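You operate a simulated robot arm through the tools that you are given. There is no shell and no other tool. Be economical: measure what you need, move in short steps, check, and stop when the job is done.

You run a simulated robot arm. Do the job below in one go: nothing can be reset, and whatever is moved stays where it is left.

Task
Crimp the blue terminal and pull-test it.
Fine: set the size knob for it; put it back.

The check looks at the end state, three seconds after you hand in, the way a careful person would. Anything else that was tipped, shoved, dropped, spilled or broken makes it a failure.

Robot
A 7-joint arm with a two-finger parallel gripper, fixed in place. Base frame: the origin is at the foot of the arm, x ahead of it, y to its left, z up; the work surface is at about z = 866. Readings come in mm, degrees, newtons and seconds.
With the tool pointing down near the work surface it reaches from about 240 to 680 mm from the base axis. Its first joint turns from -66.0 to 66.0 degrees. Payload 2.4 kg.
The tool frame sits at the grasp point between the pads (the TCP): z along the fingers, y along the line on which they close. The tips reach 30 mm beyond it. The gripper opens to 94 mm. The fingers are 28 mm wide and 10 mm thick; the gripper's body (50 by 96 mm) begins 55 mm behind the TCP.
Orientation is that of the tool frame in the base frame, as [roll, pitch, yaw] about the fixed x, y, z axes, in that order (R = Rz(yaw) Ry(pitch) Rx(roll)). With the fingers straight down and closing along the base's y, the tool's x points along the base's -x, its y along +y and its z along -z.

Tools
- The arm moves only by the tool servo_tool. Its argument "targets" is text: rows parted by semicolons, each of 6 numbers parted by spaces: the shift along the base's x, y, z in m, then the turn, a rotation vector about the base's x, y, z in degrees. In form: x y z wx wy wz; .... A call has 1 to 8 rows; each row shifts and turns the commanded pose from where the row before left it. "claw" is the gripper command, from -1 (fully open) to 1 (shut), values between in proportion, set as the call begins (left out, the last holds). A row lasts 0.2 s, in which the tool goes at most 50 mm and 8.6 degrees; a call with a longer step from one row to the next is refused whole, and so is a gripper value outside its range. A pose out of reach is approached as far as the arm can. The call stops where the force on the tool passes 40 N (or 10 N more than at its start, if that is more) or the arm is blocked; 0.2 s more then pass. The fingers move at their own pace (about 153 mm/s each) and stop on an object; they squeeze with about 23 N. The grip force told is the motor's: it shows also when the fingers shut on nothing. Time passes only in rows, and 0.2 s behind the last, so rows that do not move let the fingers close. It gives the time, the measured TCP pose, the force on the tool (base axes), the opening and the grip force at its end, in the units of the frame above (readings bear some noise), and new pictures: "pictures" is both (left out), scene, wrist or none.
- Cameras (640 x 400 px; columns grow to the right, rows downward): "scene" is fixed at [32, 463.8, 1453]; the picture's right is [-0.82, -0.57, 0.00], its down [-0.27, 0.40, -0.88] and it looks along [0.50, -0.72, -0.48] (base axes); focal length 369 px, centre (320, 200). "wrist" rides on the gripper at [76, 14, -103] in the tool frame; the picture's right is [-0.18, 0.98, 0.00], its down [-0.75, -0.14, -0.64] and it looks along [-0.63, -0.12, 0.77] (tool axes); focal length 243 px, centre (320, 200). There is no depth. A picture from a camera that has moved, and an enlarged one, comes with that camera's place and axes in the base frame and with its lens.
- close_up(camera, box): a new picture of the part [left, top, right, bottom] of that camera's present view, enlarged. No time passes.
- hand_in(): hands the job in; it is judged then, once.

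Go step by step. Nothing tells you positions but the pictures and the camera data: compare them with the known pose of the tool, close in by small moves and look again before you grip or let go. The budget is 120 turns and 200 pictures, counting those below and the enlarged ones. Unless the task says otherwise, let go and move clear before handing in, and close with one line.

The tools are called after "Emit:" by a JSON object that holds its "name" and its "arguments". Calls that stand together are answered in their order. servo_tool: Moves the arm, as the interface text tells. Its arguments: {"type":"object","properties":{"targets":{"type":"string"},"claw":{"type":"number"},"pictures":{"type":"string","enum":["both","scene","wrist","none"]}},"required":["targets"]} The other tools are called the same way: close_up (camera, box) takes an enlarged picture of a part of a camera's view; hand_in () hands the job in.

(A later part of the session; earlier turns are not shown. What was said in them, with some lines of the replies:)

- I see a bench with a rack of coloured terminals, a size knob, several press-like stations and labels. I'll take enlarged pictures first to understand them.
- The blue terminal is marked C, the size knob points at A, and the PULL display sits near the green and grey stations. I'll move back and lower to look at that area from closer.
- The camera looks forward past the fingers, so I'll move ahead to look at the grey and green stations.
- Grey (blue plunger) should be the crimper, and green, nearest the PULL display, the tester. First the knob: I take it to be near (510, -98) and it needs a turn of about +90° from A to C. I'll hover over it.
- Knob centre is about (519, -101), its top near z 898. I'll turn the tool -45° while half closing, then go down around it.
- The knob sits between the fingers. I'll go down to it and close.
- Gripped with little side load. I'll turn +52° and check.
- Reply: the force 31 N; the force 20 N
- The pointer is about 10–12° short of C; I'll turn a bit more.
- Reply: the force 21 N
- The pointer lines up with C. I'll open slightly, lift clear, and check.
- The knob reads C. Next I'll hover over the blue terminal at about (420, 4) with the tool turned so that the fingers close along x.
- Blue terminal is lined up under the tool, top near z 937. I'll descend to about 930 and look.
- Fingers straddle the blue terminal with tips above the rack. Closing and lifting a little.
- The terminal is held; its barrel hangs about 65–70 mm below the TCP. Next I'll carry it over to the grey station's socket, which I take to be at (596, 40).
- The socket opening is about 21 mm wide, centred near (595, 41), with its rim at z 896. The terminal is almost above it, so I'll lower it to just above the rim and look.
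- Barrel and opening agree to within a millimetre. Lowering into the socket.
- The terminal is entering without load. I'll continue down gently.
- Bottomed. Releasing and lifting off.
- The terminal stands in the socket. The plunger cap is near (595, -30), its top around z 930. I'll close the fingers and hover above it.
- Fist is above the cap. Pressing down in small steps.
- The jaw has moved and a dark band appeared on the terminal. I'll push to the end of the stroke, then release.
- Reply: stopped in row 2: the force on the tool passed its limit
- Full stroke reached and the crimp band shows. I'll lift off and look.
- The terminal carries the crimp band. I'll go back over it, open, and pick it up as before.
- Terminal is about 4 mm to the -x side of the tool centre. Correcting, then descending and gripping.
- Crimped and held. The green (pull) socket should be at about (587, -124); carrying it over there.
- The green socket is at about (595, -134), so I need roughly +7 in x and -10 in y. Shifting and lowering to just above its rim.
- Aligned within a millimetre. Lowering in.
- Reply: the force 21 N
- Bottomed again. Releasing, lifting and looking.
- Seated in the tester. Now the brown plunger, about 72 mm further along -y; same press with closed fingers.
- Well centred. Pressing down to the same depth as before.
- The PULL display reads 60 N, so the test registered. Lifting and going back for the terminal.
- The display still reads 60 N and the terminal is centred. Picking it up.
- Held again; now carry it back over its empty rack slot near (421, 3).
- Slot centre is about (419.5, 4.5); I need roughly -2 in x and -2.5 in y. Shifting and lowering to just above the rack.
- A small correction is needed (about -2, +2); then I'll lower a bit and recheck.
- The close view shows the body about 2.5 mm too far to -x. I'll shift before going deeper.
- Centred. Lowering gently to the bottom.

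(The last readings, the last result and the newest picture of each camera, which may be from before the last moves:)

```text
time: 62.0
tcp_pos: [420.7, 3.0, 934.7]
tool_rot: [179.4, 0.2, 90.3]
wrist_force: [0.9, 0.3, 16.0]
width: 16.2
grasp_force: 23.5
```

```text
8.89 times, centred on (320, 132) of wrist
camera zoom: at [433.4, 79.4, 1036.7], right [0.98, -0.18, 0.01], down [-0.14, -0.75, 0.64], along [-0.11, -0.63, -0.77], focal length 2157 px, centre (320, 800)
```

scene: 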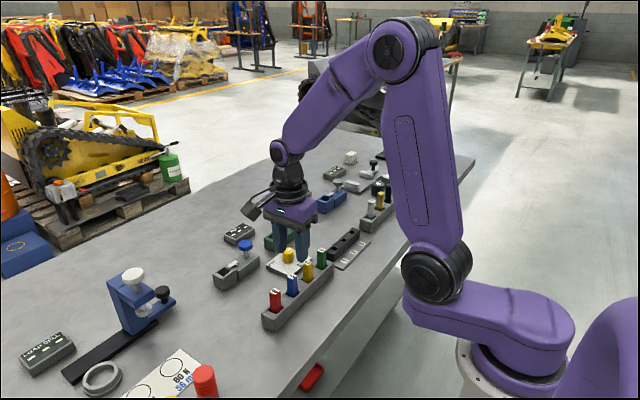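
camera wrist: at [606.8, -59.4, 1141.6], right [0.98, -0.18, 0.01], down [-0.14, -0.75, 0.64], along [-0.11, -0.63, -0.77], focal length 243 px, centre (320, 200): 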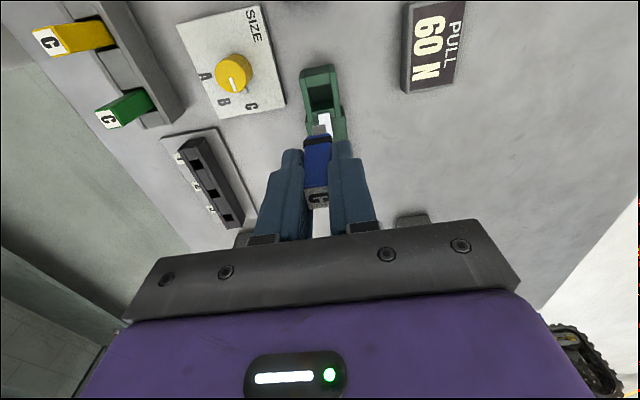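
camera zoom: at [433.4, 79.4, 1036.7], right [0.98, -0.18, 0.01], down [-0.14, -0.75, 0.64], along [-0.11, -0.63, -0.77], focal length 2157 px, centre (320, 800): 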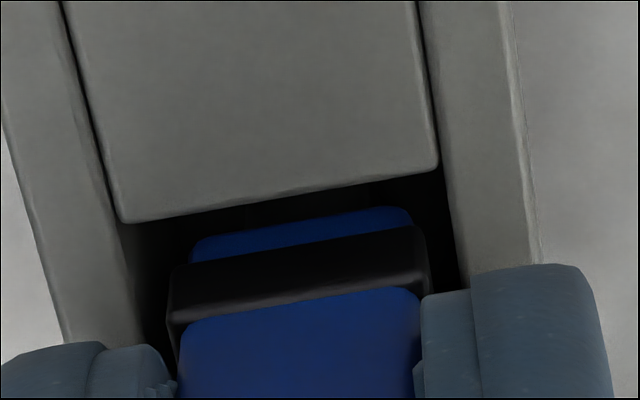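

Bottomed at the expected depth inside the slot. Releasing and lifting clear.

Emit:
{"name": "servo_tool", "arguments": {"targets": "0 0 0.001 0 0 0;0 0 0 0 0 0;0 0 0 0 0 0;0 0 0.025 0 0 0;0 0 0.03 0 0 0;0 0 0.04 0 0 0;0 0 0.04 0 0 0;0 0 0 0 0 0", "claw": 0.1, "pictures": "both"}}

Emit:
{"name": "close_up", "arguments": {"camera": "scene", "box": [200, 190, 360, 320]}}

Emit:
{"name": "close_up", "arguments": {"camera": "wrist", "box": [200, 0, 440, 180]}}

```text
time: 63.8
tcp_pos: [418.4, 4.8, 1070.4]
tool_rot: [179.6, 0.2, 90.2]
wrist_force: [0.0, 0.2, -0.6]
width: 42.2
grasp_force: 0.0
camera wrist: at [431.8, 80.6, 1172.1], right [0.98, -0.18, 0.01], down [-0.14, -0.75, 0.64], along [-0.11, -0.63, -0.77], focal length 243 px, centre (320, 200)
```

scene: 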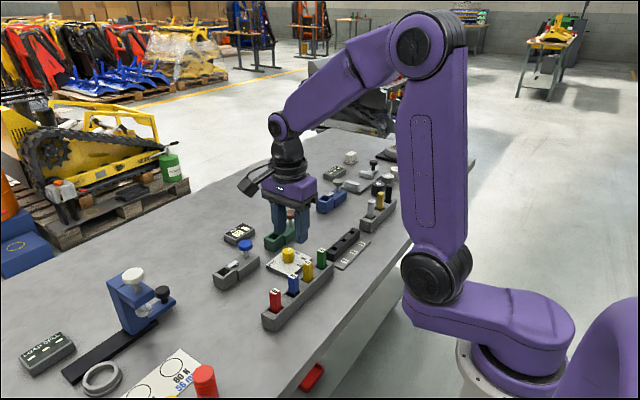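
wrist: 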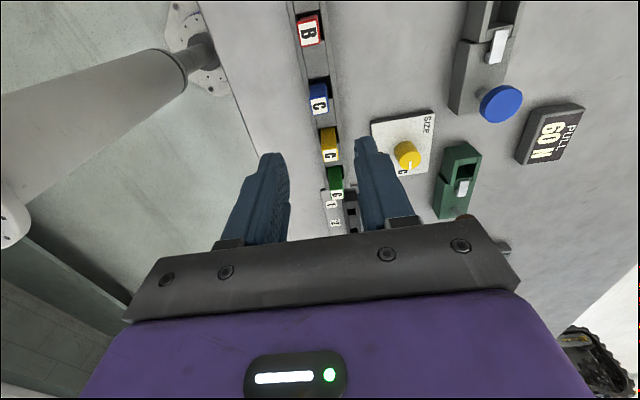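

```text
3.08 times, centred on (280, 255) of scene
camera zoom: at [32.0, 463.8, 1453.0], right [-0.82, -0.57, 0.0], down [-0.27, 0.4, -0.88], along [0.5, -0.72, -0.48], focal length 1135 px, centre (443, 31)
```

zoom: 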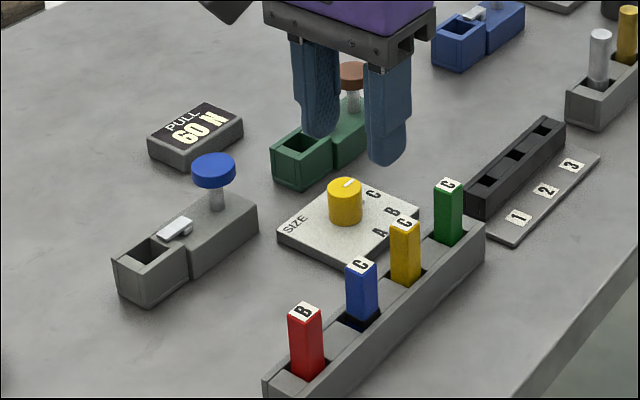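

```text
2.22 times, centred on (320, 90) of wrist
camera zoom: at [431.8, 80.6, 1172.1], right [0.98, -0.18, 0.01], down [-0.14, -0.75, 0.64], along [-0.11, -0.63, -0.77], focal length 539 px, centre (320, 444)
```

zoom: 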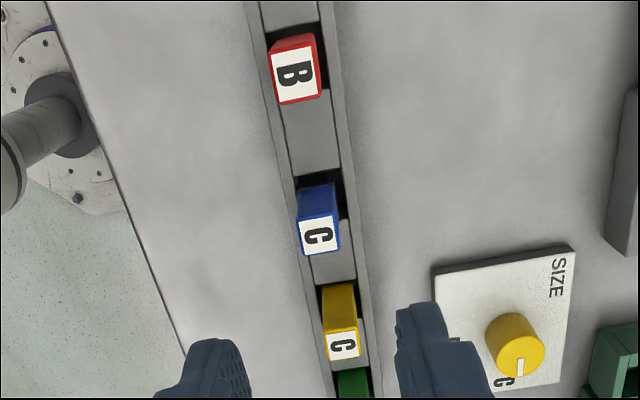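

The blue terminal is crimped, tested at 60 N and back upright in its slot. The knob is at C and the gripper is clear, so I'm handing in.

Emit:
{"name": "hand_in", "arguments": {}}

```text
The job is handed in.
```

I crimped the blue terminal with the size knob at C and pull-tested it: the display reads 60 N. It is back in its rack slot, and I left the knob at C.
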